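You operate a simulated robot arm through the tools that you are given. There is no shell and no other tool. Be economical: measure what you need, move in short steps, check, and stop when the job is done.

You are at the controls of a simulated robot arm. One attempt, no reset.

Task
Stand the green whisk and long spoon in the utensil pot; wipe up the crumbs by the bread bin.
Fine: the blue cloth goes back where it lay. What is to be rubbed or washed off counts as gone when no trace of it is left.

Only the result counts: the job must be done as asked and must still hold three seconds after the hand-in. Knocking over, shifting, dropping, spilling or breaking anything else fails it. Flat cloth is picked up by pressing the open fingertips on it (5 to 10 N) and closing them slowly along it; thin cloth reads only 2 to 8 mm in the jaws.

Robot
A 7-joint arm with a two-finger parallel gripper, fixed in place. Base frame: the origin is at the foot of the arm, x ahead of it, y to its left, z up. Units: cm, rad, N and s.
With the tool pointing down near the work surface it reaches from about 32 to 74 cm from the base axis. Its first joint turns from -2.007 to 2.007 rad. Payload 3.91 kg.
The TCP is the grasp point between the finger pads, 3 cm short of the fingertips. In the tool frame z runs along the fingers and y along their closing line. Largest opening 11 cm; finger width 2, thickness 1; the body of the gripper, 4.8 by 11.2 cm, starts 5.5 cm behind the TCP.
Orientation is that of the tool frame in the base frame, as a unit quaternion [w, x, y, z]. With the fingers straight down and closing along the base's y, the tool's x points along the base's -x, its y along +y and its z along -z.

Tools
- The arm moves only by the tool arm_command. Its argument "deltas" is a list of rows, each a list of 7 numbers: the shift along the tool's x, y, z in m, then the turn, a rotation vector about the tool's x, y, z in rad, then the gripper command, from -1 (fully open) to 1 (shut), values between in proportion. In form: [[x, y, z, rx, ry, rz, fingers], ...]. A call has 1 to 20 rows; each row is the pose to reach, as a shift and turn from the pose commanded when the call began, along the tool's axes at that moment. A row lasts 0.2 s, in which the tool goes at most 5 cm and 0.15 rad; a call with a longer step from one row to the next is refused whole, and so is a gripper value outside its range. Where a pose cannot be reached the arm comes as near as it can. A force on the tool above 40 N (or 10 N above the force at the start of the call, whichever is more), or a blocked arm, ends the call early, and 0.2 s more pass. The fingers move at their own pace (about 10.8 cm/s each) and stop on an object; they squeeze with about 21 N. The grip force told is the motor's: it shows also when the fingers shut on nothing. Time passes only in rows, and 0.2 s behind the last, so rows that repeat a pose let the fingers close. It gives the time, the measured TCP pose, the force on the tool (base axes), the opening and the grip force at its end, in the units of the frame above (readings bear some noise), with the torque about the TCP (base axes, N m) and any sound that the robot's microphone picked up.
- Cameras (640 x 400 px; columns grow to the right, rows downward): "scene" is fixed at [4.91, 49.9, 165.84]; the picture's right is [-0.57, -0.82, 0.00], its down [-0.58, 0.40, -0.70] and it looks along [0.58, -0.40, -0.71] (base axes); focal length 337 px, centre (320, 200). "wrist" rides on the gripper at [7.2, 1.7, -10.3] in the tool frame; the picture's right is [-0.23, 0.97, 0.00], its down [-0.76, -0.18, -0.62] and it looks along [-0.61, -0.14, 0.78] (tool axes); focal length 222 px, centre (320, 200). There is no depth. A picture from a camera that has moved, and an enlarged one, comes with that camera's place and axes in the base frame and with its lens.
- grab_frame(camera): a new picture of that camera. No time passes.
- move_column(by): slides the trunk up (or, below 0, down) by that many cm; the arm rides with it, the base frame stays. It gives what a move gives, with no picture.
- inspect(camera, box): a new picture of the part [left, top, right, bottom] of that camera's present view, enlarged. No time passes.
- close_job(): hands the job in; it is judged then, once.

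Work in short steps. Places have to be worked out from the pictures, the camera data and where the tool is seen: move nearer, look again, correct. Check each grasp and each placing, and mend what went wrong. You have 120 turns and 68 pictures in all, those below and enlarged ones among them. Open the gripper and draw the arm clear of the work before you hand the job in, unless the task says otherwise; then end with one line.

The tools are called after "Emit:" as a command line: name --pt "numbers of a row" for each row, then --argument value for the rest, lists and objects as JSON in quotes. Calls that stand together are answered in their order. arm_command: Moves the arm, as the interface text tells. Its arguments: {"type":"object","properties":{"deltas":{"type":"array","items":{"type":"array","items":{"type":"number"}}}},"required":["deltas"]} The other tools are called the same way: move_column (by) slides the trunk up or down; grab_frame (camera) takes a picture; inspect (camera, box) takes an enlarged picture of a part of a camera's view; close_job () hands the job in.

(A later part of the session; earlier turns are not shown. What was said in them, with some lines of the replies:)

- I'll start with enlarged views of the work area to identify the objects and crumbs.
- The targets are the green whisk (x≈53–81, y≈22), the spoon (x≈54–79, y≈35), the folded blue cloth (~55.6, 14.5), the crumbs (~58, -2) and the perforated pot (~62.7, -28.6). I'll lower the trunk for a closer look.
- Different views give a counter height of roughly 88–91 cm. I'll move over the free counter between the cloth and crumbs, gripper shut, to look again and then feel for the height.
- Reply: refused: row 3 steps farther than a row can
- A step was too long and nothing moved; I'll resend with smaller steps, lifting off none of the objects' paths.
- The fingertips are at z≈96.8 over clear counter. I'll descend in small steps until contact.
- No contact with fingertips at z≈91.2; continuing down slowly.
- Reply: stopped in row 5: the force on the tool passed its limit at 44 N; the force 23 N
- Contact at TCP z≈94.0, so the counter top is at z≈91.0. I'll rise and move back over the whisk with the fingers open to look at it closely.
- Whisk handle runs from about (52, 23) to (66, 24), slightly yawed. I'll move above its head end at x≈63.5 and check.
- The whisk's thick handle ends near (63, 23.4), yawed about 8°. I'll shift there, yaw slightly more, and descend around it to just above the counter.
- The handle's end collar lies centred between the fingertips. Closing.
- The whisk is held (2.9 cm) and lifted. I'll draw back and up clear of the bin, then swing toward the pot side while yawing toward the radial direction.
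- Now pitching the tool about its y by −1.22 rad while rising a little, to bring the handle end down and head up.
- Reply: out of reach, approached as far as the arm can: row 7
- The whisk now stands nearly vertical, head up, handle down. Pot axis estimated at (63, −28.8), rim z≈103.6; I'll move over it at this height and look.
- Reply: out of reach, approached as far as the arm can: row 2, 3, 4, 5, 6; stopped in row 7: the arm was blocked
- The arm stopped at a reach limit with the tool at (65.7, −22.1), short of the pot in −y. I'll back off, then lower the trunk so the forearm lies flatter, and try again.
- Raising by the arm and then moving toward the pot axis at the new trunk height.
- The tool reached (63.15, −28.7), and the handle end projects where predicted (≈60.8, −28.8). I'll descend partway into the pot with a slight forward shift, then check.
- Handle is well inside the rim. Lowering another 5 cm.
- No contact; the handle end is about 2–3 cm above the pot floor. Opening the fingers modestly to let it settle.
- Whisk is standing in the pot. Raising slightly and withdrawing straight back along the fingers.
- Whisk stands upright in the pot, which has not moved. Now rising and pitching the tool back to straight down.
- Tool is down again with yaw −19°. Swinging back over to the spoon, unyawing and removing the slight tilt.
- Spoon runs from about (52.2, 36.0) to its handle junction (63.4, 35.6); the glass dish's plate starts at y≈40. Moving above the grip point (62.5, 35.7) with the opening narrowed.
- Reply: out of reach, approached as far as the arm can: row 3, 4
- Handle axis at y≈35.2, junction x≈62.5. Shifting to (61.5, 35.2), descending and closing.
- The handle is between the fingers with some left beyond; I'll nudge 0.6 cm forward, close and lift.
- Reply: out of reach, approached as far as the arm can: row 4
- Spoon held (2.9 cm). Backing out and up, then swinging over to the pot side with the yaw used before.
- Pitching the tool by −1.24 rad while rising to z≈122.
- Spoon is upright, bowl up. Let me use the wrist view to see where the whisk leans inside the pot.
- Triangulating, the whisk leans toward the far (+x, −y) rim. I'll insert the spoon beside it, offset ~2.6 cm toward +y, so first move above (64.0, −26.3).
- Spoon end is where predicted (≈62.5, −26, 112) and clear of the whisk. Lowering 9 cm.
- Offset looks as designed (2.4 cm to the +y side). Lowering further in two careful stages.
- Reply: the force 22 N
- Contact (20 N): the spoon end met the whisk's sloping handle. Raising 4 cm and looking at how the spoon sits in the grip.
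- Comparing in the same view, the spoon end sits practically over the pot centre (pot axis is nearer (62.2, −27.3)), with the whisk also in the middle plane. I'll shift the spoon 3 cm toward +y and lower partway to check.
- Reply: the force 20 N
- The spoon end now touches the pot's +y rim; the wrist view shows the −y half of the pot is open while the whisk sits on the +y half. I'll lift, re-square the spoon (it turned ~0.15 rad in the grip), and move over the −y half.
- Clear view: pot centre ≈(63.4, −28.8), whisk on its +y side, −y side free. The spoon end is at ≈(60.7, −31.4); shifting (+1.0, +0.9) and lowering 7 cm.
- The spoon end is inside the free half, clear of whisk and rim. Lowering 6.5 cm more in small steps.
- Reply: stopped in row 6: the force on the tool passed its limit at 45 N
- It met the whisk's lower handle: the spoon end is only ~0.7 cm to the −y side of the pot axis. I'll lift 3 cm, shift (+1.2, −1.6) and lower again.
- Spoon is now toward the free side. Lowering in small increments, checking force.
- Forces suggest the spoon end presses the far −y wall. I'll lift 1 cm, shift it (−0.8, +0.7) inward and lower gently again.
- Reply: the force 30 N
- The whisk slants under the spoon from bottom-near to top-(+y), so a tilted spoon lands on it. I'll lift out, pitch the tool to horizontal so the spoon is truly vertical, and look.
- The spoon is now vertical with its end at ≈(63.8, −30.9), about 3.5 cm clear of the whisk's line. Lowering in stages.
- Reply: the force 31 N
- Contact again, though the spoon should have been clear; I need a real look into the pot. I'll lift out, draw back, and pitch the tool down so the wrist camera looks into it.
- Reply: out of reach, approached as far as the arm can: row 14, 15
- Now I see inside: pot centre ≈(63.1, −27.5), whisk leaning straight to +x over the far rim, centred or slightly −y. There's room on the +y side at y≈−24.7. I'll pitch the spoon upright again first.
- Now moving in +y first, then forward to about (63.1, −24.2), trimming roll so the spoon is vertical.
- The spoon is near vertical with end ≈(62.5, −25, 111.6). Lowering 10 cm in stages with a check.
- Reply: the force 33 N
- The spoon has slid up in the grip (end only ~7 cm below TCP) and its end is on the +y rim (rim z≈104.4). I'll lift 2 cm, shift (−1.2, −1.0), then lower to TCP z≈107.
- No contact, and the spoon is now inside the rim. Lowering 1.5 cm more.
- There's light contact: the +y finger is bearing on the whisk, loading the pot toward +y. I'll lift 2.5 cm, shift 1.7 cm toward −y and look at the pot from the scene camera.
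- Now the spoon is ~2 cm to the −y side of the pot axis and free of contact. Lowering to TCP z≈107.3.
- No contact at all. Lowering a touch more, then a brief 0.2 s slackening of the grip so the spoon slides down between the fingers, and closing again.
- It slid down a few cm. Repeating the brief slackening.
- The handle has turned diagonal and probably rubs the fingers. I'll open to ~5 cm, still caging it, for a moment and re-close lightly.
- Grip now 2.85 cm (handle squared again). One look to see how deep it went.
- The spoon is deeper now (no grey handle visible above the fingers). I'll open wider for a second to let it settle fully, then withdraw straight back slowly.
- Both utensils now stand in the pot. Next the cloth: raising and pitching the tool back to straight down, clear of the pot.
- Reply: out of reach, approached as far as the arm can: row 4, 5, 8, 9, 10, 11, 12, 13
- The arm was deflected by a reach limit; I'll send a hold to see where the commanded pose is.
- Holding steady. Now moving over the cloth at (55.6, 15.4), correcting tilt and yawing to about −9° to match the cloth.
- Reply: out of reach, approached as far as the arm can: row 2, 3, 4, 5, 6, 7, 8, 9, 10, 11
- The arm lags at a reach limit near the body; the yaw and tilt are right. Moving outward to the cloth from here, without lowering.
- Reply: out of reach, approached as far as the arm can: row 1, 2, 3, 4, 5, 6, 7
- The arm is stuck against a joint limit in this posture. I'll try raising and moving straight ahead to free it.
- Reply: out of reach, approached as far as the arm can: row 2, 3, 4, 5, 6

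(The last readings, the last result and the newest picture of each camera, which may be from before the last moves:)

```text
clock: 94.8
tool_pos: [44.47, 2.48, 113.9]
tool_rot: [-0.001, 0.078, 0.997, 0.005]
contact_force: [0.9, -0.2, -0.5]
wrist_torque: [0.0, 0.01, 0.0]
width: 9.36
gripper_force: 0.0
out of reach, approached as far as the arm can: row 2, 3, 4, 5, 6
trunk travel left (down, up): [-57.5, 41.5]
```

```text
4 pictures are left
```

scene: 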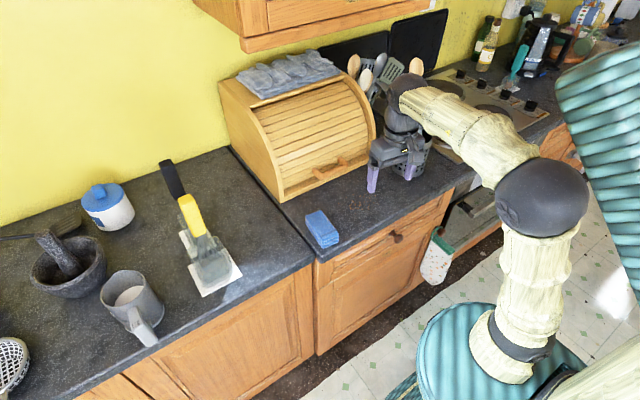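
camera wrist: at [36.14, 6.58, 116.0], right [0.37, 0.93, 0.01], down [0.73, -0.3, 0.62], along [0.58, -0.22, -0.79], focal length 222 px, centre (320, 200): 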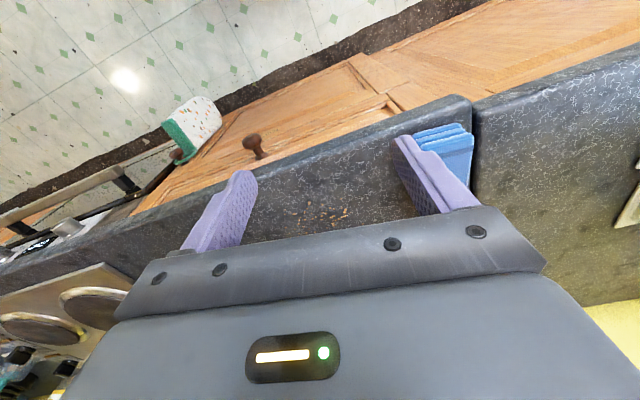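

The elbow is folded low. Raising the trunk back to its earlier height (tool rises, clear of everything) and then moving outward should use the posture that worked before.

Emit:
move_column --by 15

Emit:
arm_command --pt "-0.01 0.02 0.03 0 0 0 -0.7" --pt "-0.02 0.04 0.06 0 0 0 -0.7" --pt "-0.04 0.06 0.09 0 0 0 -0.7" --pt "-0.06 0.08 0.12 0 0 0 -0.7" --pt "-0.08 0.1 0.15 0 0 0 -0.7" --pt "-0.09 0.12 0.18 0 0 0 -0.7" --pt "-0.09 0.12 0.18 0 0 0 -0.7"

```text
clock: 96.5
tool_pos: [44.49, 2.53, 128.92]
tool_rot: [-0.002, 0.078, 0.997, 0.005]
contact_force: [-0.1, 0.3, -0.7]
wrist_torque: [-0.01, -0.02, -0.02]
width: 9.35
gripper_force: 0.2
trunk travel left (down, up): [-72.5, 26.5]
```

```text
clock: 98.1
tool_pos: [43.14, 3.96, 119.67]
tool_rot: [0.0, 0.074, 0.997, 0.008]
contact_force: [0.4, -0.3, -0.6]
wrist_torque: [0.0, -0.02, 0.01]
width: 9.37
gripper_force: 0.0
out of reach, approached as far as the arm can: row 1, 2, 3, 4, 5, 6, 7
trunk travel left (down, up): [-72.5, 26.5]
```

Still limited. Testing whether a wrist yaw is the stuck joint: turning the tool by +0.4 rad about its z.

Emit:
arm_command --pt "0 0 0 0 0 0.14 -0.7" --pt "0 0 0 0 0 0.28 -0.7" --pt "0 0 0 0 0 0.4 -0.7" --pt "-0.02 0.02 0 0 0 0.4 -0.7" --pt "-0.04 0.04 0 0 0 0.4 -0.7" --pt "-0.06 0.06 0 0 0 0.4 -0.7"

```text
clock: 99.5
tool_pos: [39.01, -3.92, 117.26]
tool_rot: [0.01, 0.247, 0.968, 0.034]
contact_force: [1.8, 0.5, 0.5]
wrist_torque: [-0.02, 0.01, 0.02]
width: 9.36
gripper_force: 0.0
out of reach, approached as far as the arm can: row 1, 2, 3, 4, 5, 6
trunk travel left (down, up): [-72.5, 26.5]
```

That made it worse, so the opposite turn should free it; turning −0.8 rad about tool z with a slight forward move.

Emit:
arm_command --pt "0 0 0 0 0 -0.14 -0.7" --pt "0 0 0 0 0 -0.28 -0.7" --pt "0 0 0 0 0 -0.42 -0.7" --pt "0 0 0 0 0 -0.56 -0.7" --pt "0 0 0 0 0 -0.7 -0.7" --pt "-0.03 0.01 0 0 0 -0.8 -0.7" --pt "-0.06 0.03 0 0 0 -0.9 -0.7" --pt "-0.06 0.03 0 0 0 -0.9 -0.7"

```text
clock: 101.3
tool_pos: [40.91, -2.04, 118.93]
tool_rot: [0.023, -0.2, 0.979, 0.025]
contact_force: [-0.6, 0.3, 0.0]
wrist_torque: [-0.04, 0.03, 0.01]
width: 9.37
gripper_force: 0.0
out of reach, approached as far as the arm can: row 6, 7, 8
trunk travel left (down, up): [-72.5, 26.5]
```

Yaw isn't the whole story; the posture drifted. I'll go back through the pose known to work: pitch the tool up (−1.2) here, well clear, to unwind the wrist.

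Emit:
arm_command --pt "0 0 -0.01 0 -0.14 0 -0.7" --pt "0 0 -0.02 0 -0.28 0 -0.7" --pt "0 0 -0.03 0 -0.42 0 -0.7" --pt "0 0 -0.03 0 -0.56 0 -0.7" --pt "0 0 -0.03 0 -0.7 0 -0.7" --pt "0 0 -0.03 0 -0.84 0 -0.7" --pt "0 0 -0.03 0 -0.98 0 -0.7" --pt "0 0 -0.03 0 -1.12 0 -0.7" --pt "0 0 -0.03 0 -1.2 0 -0.7"

```text
clock: 103.3
tool_pos: [43.58, -3.67, 124.11]
tool_rot: [0.571, -0.149, 0.796, 0.134]
contact_force: [1.2, -0.4, -0.2]
wrist_torque: [-0.03, 0.01, 0.04]
width: 9.36
gripper_force: 0.1
out of reach, approached as far as the arm can: row 8, 9
trunk travel left (down, up): [-72.5, 26.5]
```

Now trying to extend outward along the fingers in this pitched pose.

Emit:
arm_command --pt "-0.01 0 0.03 0 0 0 -0.7" --pt "-0.02 0 0.06 0 0 0 -0.7" --pt "-0.03 0 0.09 0 0 0 -0.7" --pt "-0.03 0 0.09 0 0 0 -0.7"

```text
clock: 104.3
tool_pos: [52.64, 0.15, 124.33]
tool_rot: [0.572, -0.149, 0.795, 0.134]
contact_force: [-0.3, -0.4, -0.4]
wrist_torque: [-0.01, 0.02, -0.01]
width: 9.31
gripper_force: 0.1
trunk travel left (down, up): [-72.5, 26.5]
```

Free motion now. Pitching back down here, farther out.

Emit:
arm_command --pt "0 0 0 0 0.14 0 -0.7" --pt "0 0 0 0 0.28 0 -0.7" --pt "0 0 0 0 0.42 0 -0.7" --pt "0 0 0 0 0.56 0 -0.7" --pt "0 0 0 0 0.7 0 -0.7" --pt "0 0 0 0 0.84 0 -0.7" --pt "0 0 0 0 0.98 0 -0.7" --pt "0 0 0 0 1.12 0 -0.7" --pt "0 0 0 0 1.2 0 -0.7" --pt "0 0 0 0 1.2 0 -0.7"

```text
clock: 106.5
tool_pos: [52.38, 0.11, 124.23]
tool_rot: [0.022, -0.198, 0.98, 0.025]
contact_force: [0.0, -0.3, 0.7]
wrist_torque: [0.01, -0.04, 0.0]
width: 9.35
gripper_force: 0.1
trunk travel left (down, up): [-72.5, 26.5]
```

Unstuck: tool down at (52.4, 0.1, 124). Now going over the cloth with yaw −9° and tilt removed, descending to z≈105.

Emit:
arm_command --pt "-0.008 0.012 0.01 0.007 0.003 0.06 -0.7" --pt "-0.016 0.024 0.025 0.014 0.006 0.12 -0.7" --pt "-0.024 0.036 0.04 0.021 0.009 0.18 -0.7" --pt "-0.032 0.048 0.06 0.028 0.012 0.24 -0.7" --pt "-0.04 0.06 0.08 0.035 0.015 0.3 -0.7" --pt "-0.048 0.072 0.1 0.042 0.018 0.36 -0.7" --pt "-0.056 0.084 0.12 0.049 0.021 0.42 -0.7" --pt "-0.064 0.096 0.14 0.056 0.024 0.48 -0.7" --pt "-0.072 0.11 0.16 0.063 0.027 0.53 -0.7" --pt "-0.078 0.1207 0.18 0.07 0.03 0.555 -0.7" --pt "-0.078 0.1207 0.195 0.07 0.03 0.555 -0.7" --pt "-0.078 0.1207 0.195 0.07 0.03 0.555 -0.7"

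```text
clock: 109.1
tool_pos: [55.86, 15.38, 105.65]
tool_rot: [0.007, 0.078, 0.997, -0.005]
contact_force: [0.3, 0.1, -0.8]
wrist_torque: [0.02, 0.03, -0.03]
width: 9.32
gripper_force: 0.0
trunk travel left (down, up): [-72.5, 26.5]
```

In place over the cloth. Lowering to fingertips ≈z 97 and taking one wrist picture to verify alignment.

Emit:
arm_command --pt "0 0 0.02 0 0 0 -0.7" --pt "0 0 0.04 0 0 0 -0.7" --pt "0 0 0.055 0 0 0 -0.7" --pt "0 0 0.055 0 0 0 -0.7"

Emit:
grab_frame --camera "wrist"

```text
clock: 110.1
tool_pos: [55.51, 15.33, 100.53]
tool_rot: [0.007, 0.077, 0.997, -0.005]
contact_force: [-0.2, -0.6, 0.8]
wrist_torque: [-0.02, -0.03, -0.05]
width: 9.35
gripper_force: 0.1
trunk travel left (down, up): [-72.5, 26.5]
```

```text
3 pictures are left
camera wrist: at [48.56, 18.32, 110.73], right [0.38, 0.93, -0.01], down [0.72, -0.29, 0.64], along [0.59, -0.24, -0.77], focal length 222 px, centre (320, 200)
```

wrist: 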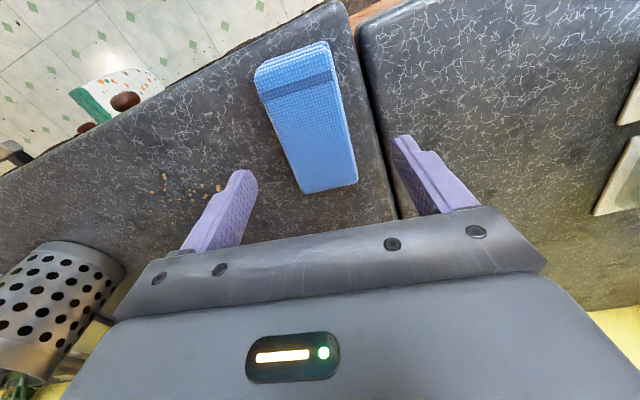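

Cloth centre ≈(55.0, 15.1), yaw −7°, 10.9×5.1 cm; the fingers straddle it well. Descending to TCP z≈94.6 and closing slowly.

Emit:
arm_command --pt "0 0 0.02 0 0 0 -0.7" --pt "0 0 0.04 0 0 0 -0.7" --pt "0 0 0.05 0 0 0 -0.7" --pt "0 0 0.057 0 0 0 -0.7" --pt "0 0 0.057 0 0 0 -0.3" --pt "0 0 0.057 0 0 0 -0.1" --pt "0 0 0.057 0 0 0 0.1" --pt "0 0 0.057 0 0 0 0.25" --pt "0 0 0.057 0 0 0 0.25"

```text
clock: 112.1
tool_pos: [55.84, 15.07, 94.49]
tool_rot: [0.007, 0.077, 0.997, -0.005]
contact_force: [0.0, -0.8, -0.4]
wrist_torque: [0.01, 0.01, 0.02]
width: 5.52
gripper_force: 20.9
trunk travel left (down, up): [-72.5, 26.5]
```

Cloth is firmly held (5.5 cm). Lifting 3 cm and moving to the start of the crumb patch.

Emit:
arm_command --pt "0 0 -0.015 0 0 0 0.6" --pt "0 0 -0.03 0 0 0 0.6" --pt "-0.008 -0.025 -0.03 0 0 0 0.6" --pt "-0.016 -0.05 -0.03 0 0 0 0.6" --pt "-0.0215 -0.0726 -0.03 0 0 0 0.6" --pt "-0.0215 -0.0726 -0.03 0 0 0 0.6"

```text
clock: 113.5
tool_pos: [56.92, 7.67, 97.6]
tool_rot: [0.008, 0.078, 0.997, -0.006]
contact_force: [0.6, 0.0, -0.7]
wrist_torque: [-0.02, 0.01, 0.0]
width: 5.45
gripper_force: 21.4
trunk travel left (down, up): [-72.5, 26.5]
```

Still gripped at 5.45 cm. Lowering gently to press the cloth on the counter.

Emit:
arm_command --pt "0 0 0.012 0 0 0 0.6" --pt "0 0 0.024 0 0 0 0.6" --pt "0 0 0.028 0 0 0 0.6" --pt "0 0 0.03 0 0 0 0.6" --pt "0 0 0.032 0 0 0 0.6" --pt "0 0 0.032 0 0 0 0.6"

```text
clock: 114.9
tool_pos: [56.82, 7.59, 94.43]
tool_rot: [0.008, 0.078, 0.997, -0.005]
contact_force: [0.3, 2.2, 9.6]
wrist_torque: [0.32, 0.13, 0.04]
width: 5.46
gripper_force: 20.3
trunk travel left (down, up): [-72.5, 26.5]
```

About 10 N of pressure. Stroking along −y across the crumbs, compensating the tool's slight tilt.

Emit:
arm_command --pt "-0.003 -0.019 0.0002 0 0 0 0.6" --pt "-0.006 -0.038 0.0004 0 0 0 0.6" --pt "-0.009 -0.057 0.0006 0 0 0 0.6" --pt "-0.012 -0.076 0.0008 0 0 0 0.6" --pt "-0.0145 -0.094 0.001 0 0 0 0.6" --pt "-0.0175 -0.113 0.0012 0 0 0 0.6" --pt "-0.0205 -0.132 0.0015 0 0 0 0.6" --pt "-0.0235 -0.151 0.0017 0 0 0 0.6" --pt "-0.0265 -0.17 0.0019 0 0 0 0.6" --pt "-0.029 -0.188 0.0021 0 0 0 0.6" --pt "-0.029 -0.188 0.0021 0 0 0 0.6"

```text
clock: 117.3
tool_pos: [56.59, -11.34, 94.53]
tool_rot: [0.007, 0.078, 0.997, -0.005]
contact_force: [-1.1, 0.6, 1.2]
wrist_torque: [0.01, -0.07, 0.03]
width: 5.43
gripper_force: 21.2
trunk travel left (down, up): [-72.5, 26.5]
```

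Pressure eased to ~1 N at the end; I'll press a bit more, shift +3.5 cm in x, and stroke back.

Emit:
arm_command --pt "0 0 0.0015 0 0 0 0.6" --pt "-0.018 0.003 0.0018 0 0 0 0.6" --pt "-0.0346 0.0054 0.0021 0 0 0 0.6" --pt "-0.0316 0.024 0.002 0 0 0 0.6" --pt "-0.0286 0.043 0.0018 0 0 0 0.6" --pt "-0.0257 0.062 0.0016 0 0 0 0.6" --pt "-0.0227 0.081 0.0014 0 0 0 0.6" --pt "-0.0198 0.1 0.0012 0 0 0 0.6" --pt "-0.0168 0.119 0.001 0 0 0 0.6" --pt "-0.014 0.138 0.0008 0 0 0 0.6" --pt "-0.011 0.157 0.0006 0 0 0 0.6" --pt "-0.008 0.176 0.0003 0 0 0 0.6" --pt "-0.0053 0.193 0.0001 0 0 0 0.6" --pt "-0.0053 0.193 0.0001 0 0 0 0.6"

```text
clock: 120.3
tool_pos: [60.1, 7.67, 94.44]
tool_rot: [0.007, 0.078, 0.997, -0.005]
contact_force: [-1.0, -5.1, 15.1]
wrist_torque: [0.1, -0.1, 0.04]
width: 5.42
gripper_force: 20.9
trunk travel left (down, up): [-72.5, 26.5]
```

Good pressure (15 N). One more pass at x≈55.6 back along −y with adequate pressure.

Emit:
arm_command --pt "0.022 -0.0035 -0.0003 0 0 0 0.6" --pt "0.0445 -0.007 -0.0007 0 0 0 0.6" --pt "0.0415 -0.026 -0.0004 0 0 0 0.6" --pt "0.0386 -0.045 -0.0001 0 0 0 0.6" --pt "0.0357 -0.064 0.0002 0 0 0 0.6" --pt "0.0328 -0.083 0.0005 0 0 0 0.6" --pt "0.0298 -0.102 0.0008 0 0 0 0.6" --pt "0.0269 -0.121 0.0011 0 0 0 0.6" --pt "0.024 -0.14 0.0014 0 0 0 0.6" --pt "0.021 -0.159 0.0017 0 0 0 0.6" --pt "0.018 -0.178 0.002 0 0 0 0.6" --pt "0.0152 -0.195 0.0023 0 0 0 0.6"

Emit:
inspect --camera "scene" --box '[300, 130, 440, 260]'

```text
clock: 122.9
tool_pos: [55.7, -11.65, 94.2]
tool_rot: [0.006, 0.078, 0.997, -0.007]
contact_force: [0.4, -0.2, -0.8]
wrist_torque: [-0.01, -0.03, -0.03]
width: 5.46
gripper_force: 20.9
trunk travel left (down, up): [-72.5, 26.5]
```

```text
3.08 times, centred on (370, 195) of scene
camera zoom: at [4.91, 49.9, 165.84], right [-0.57, -0.82, 0.0], down [-0.58, 0.4, -0.7], along [0.58, -0.4, -0.71], focal length 1038 px, centre (166, 215)
```

zoom: 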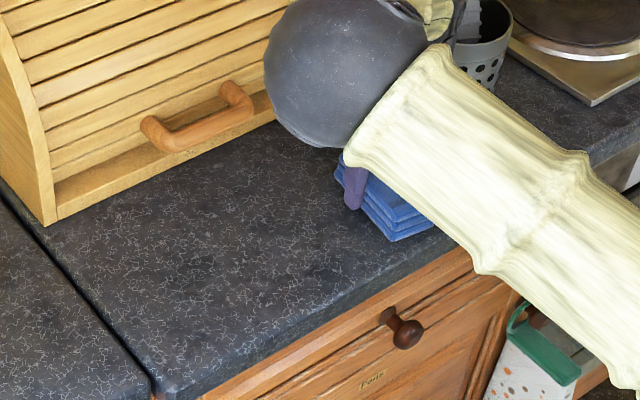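

The visible crumb area looks clean. Lifting the cloth and carrying it back above its place, then one check picture of the wiped area.

Emit:
arm_command --pt "0 0 -0.02 0 0 0 0.6" --pt "0 0 -0.035 0 0 0 0.6" --pt "0.006 0.04 -0.035 0 0 0 0.6" --pt "0.012 0.08 -0.035 0 0 0 0.6" --pt "0.018 0.12 -0.035 0 0 0 0.6" --pt "0.024 0.16 -0.035 0 0 0 0.6" --pt "0.03 0.2 -0.035 0 0 0 0.6" --pt "0.036 0.24 -0.035 0 0 0 0.6" --pt "0.0397 0.264 -0.035 0 0 0 0.6" --pt "0.0397 0.264 -0.035 0 0 0 0.6"

Emit:
inspect --camera "scene" --box '[290, 80, 450, 260]'

```text
clock: 125.1
tool_pos: [55.96, 15.22, 97.44]
tool_rot: [0.007, 0.079, 0.997, -0.005]
contact_force: [-0.8, -0.6, 0.1]
wrist_torque: [0.01, 0.04, 0.01]
width: 5.43
gripper_force: 21.3
trunk travel left (down, up): [-72.5, 26.5]
```

```text
2.22 times, centred on (370, 170) of scene
camera zoom: at [4.91, 49.9, 165.84], right [-0.57, -0.82, 0.0], down [-0.58, 0.4, -0.7], along [0.58, -0.4, -0.71], focal length 750 px, centre (209, 267)
```

zoom: 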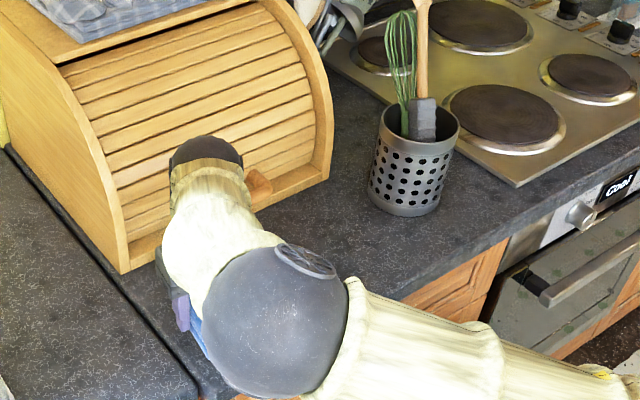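

Between the two pictures, the whole crumb area is clean and both utensils stand. Lowering the cloth at its original pose (55.84, 15.07, 94.5).

Emit:
arm_command --pt "0.001 -0.0015 0.012 0 0 0 0.6" --pt "0.001 -0.0015 0.022 0 0 0 0.6" --pt "0.001 -0.0015 0.026 0 0 0 0.6" --pt "0.001 -0.0015 0.0285 0 0 0 0.6" --pt "0.001 -0.0015 0.0285 0 0 0 0.6"

```text
clock: 126.3
tool_pos: [55.79, 14.9, 94.64]
tool_rot: [0.006, 0.079, 0.997, -0.005]
contact_force: [0.9, -0.4, -0.1]
wrist_torque: [0.01, -0.04, 0.0]
width: 5.44
gripper_force: 20.7
trunk travel left (down, up): [-72.5, 26.5]
```

No contact yet; lowering 3 mm more, then opening slowly.

Emit:
arm_command --pt "0 0.001 0.0015 0 0 0 0.6" --pt "0 0.001 0.003 0 0 0 0.6" --pt "0 0.001 0.003 0 0 0 0.6"

```text
clock: 127.1
tool_pos: [55.81, 15.22, 94.3]
tool_rot: [0.007, 0.078, 0.997, -0.005]
contact_force: [0.5, 0.5, -0.4]
wrist_torque: [0.01, 0.03, 0.01]
width: 5.44
gripper_force: 21.2
trunk travel left (down, up): [-72.5, 26.5]
```

The cloth must be within a couple of millimetres of the counter; opening slowly now, then rising straight up.

Emit:
arm_command --pt "0 0 0 0 0 0 -0.02" --pt "0 0 0 0 0 0 -0.1" --pt "0 0 0 0 0 0 -0.3" --pt "0 0 0 0 0 0 -0.6" --pt "0 0 0 0 0 0 -0.6" --pt "0 0 -0.02 0 0 0 -0.6" --pt "0 0 -0.05 0 0 0 -0.6" --pt "0 0 -0.09 0 0 0 -0.6" --pt "0 0 -0.13 0 0 0 -0.6" --pt "0 0 -0.17 0 0 0 -0.6" --pt "0.04 0 -0.18 0 0 0 -0.6" --pt "0.07 0 -0.18 0 0 0 -0.6" --pt "0.07 0 -0.18 0 0 0 -0.6"

Emit:
grab_frame --camera "wrist"

```text
clock: 129.9
tool_pos: [48.66, 16.69, 112.28]
tool_rot: [0.008, 0.079, 0.997, -0.004]
contact_force: [0.1, -0.3, -0.1]
wrist_torque: [-0.01, -0.03, 0.01]
width: 8.81
gripper_force: 0.0
trunk travel left (down, up): [-72.5, 26.5]
```

```text
0 pictures are left
camera wrist: at [41.59, 19.74, 122.57], right [0.38, 0.93, -0.01], down [0.72, -0.29, 0.64], along [0.59, -0.24, -0.77], focal length 222 px, centre (320, 200)
```

wrist: 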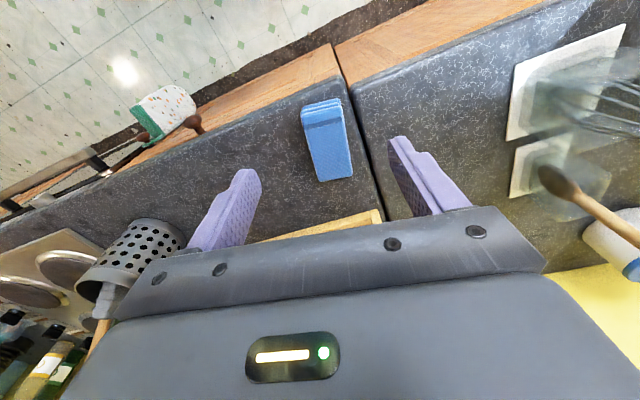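

The last picture shows the cloth back in its place, no crumbs in view, and the arm open and clear at z≈112. Handing in.

Emit:
close_job

```text
The job is handed in.
```

The job is handed in: the green whisk and long spoon stand in the utensil pot, no crumbs show by the bread bin in the last pictures, and the blue cloth is back to within about 1 cm of where it lay. While fitting the spoon beside the whisk I pushed against the pot several times, which may have shifted it a few millimetres.
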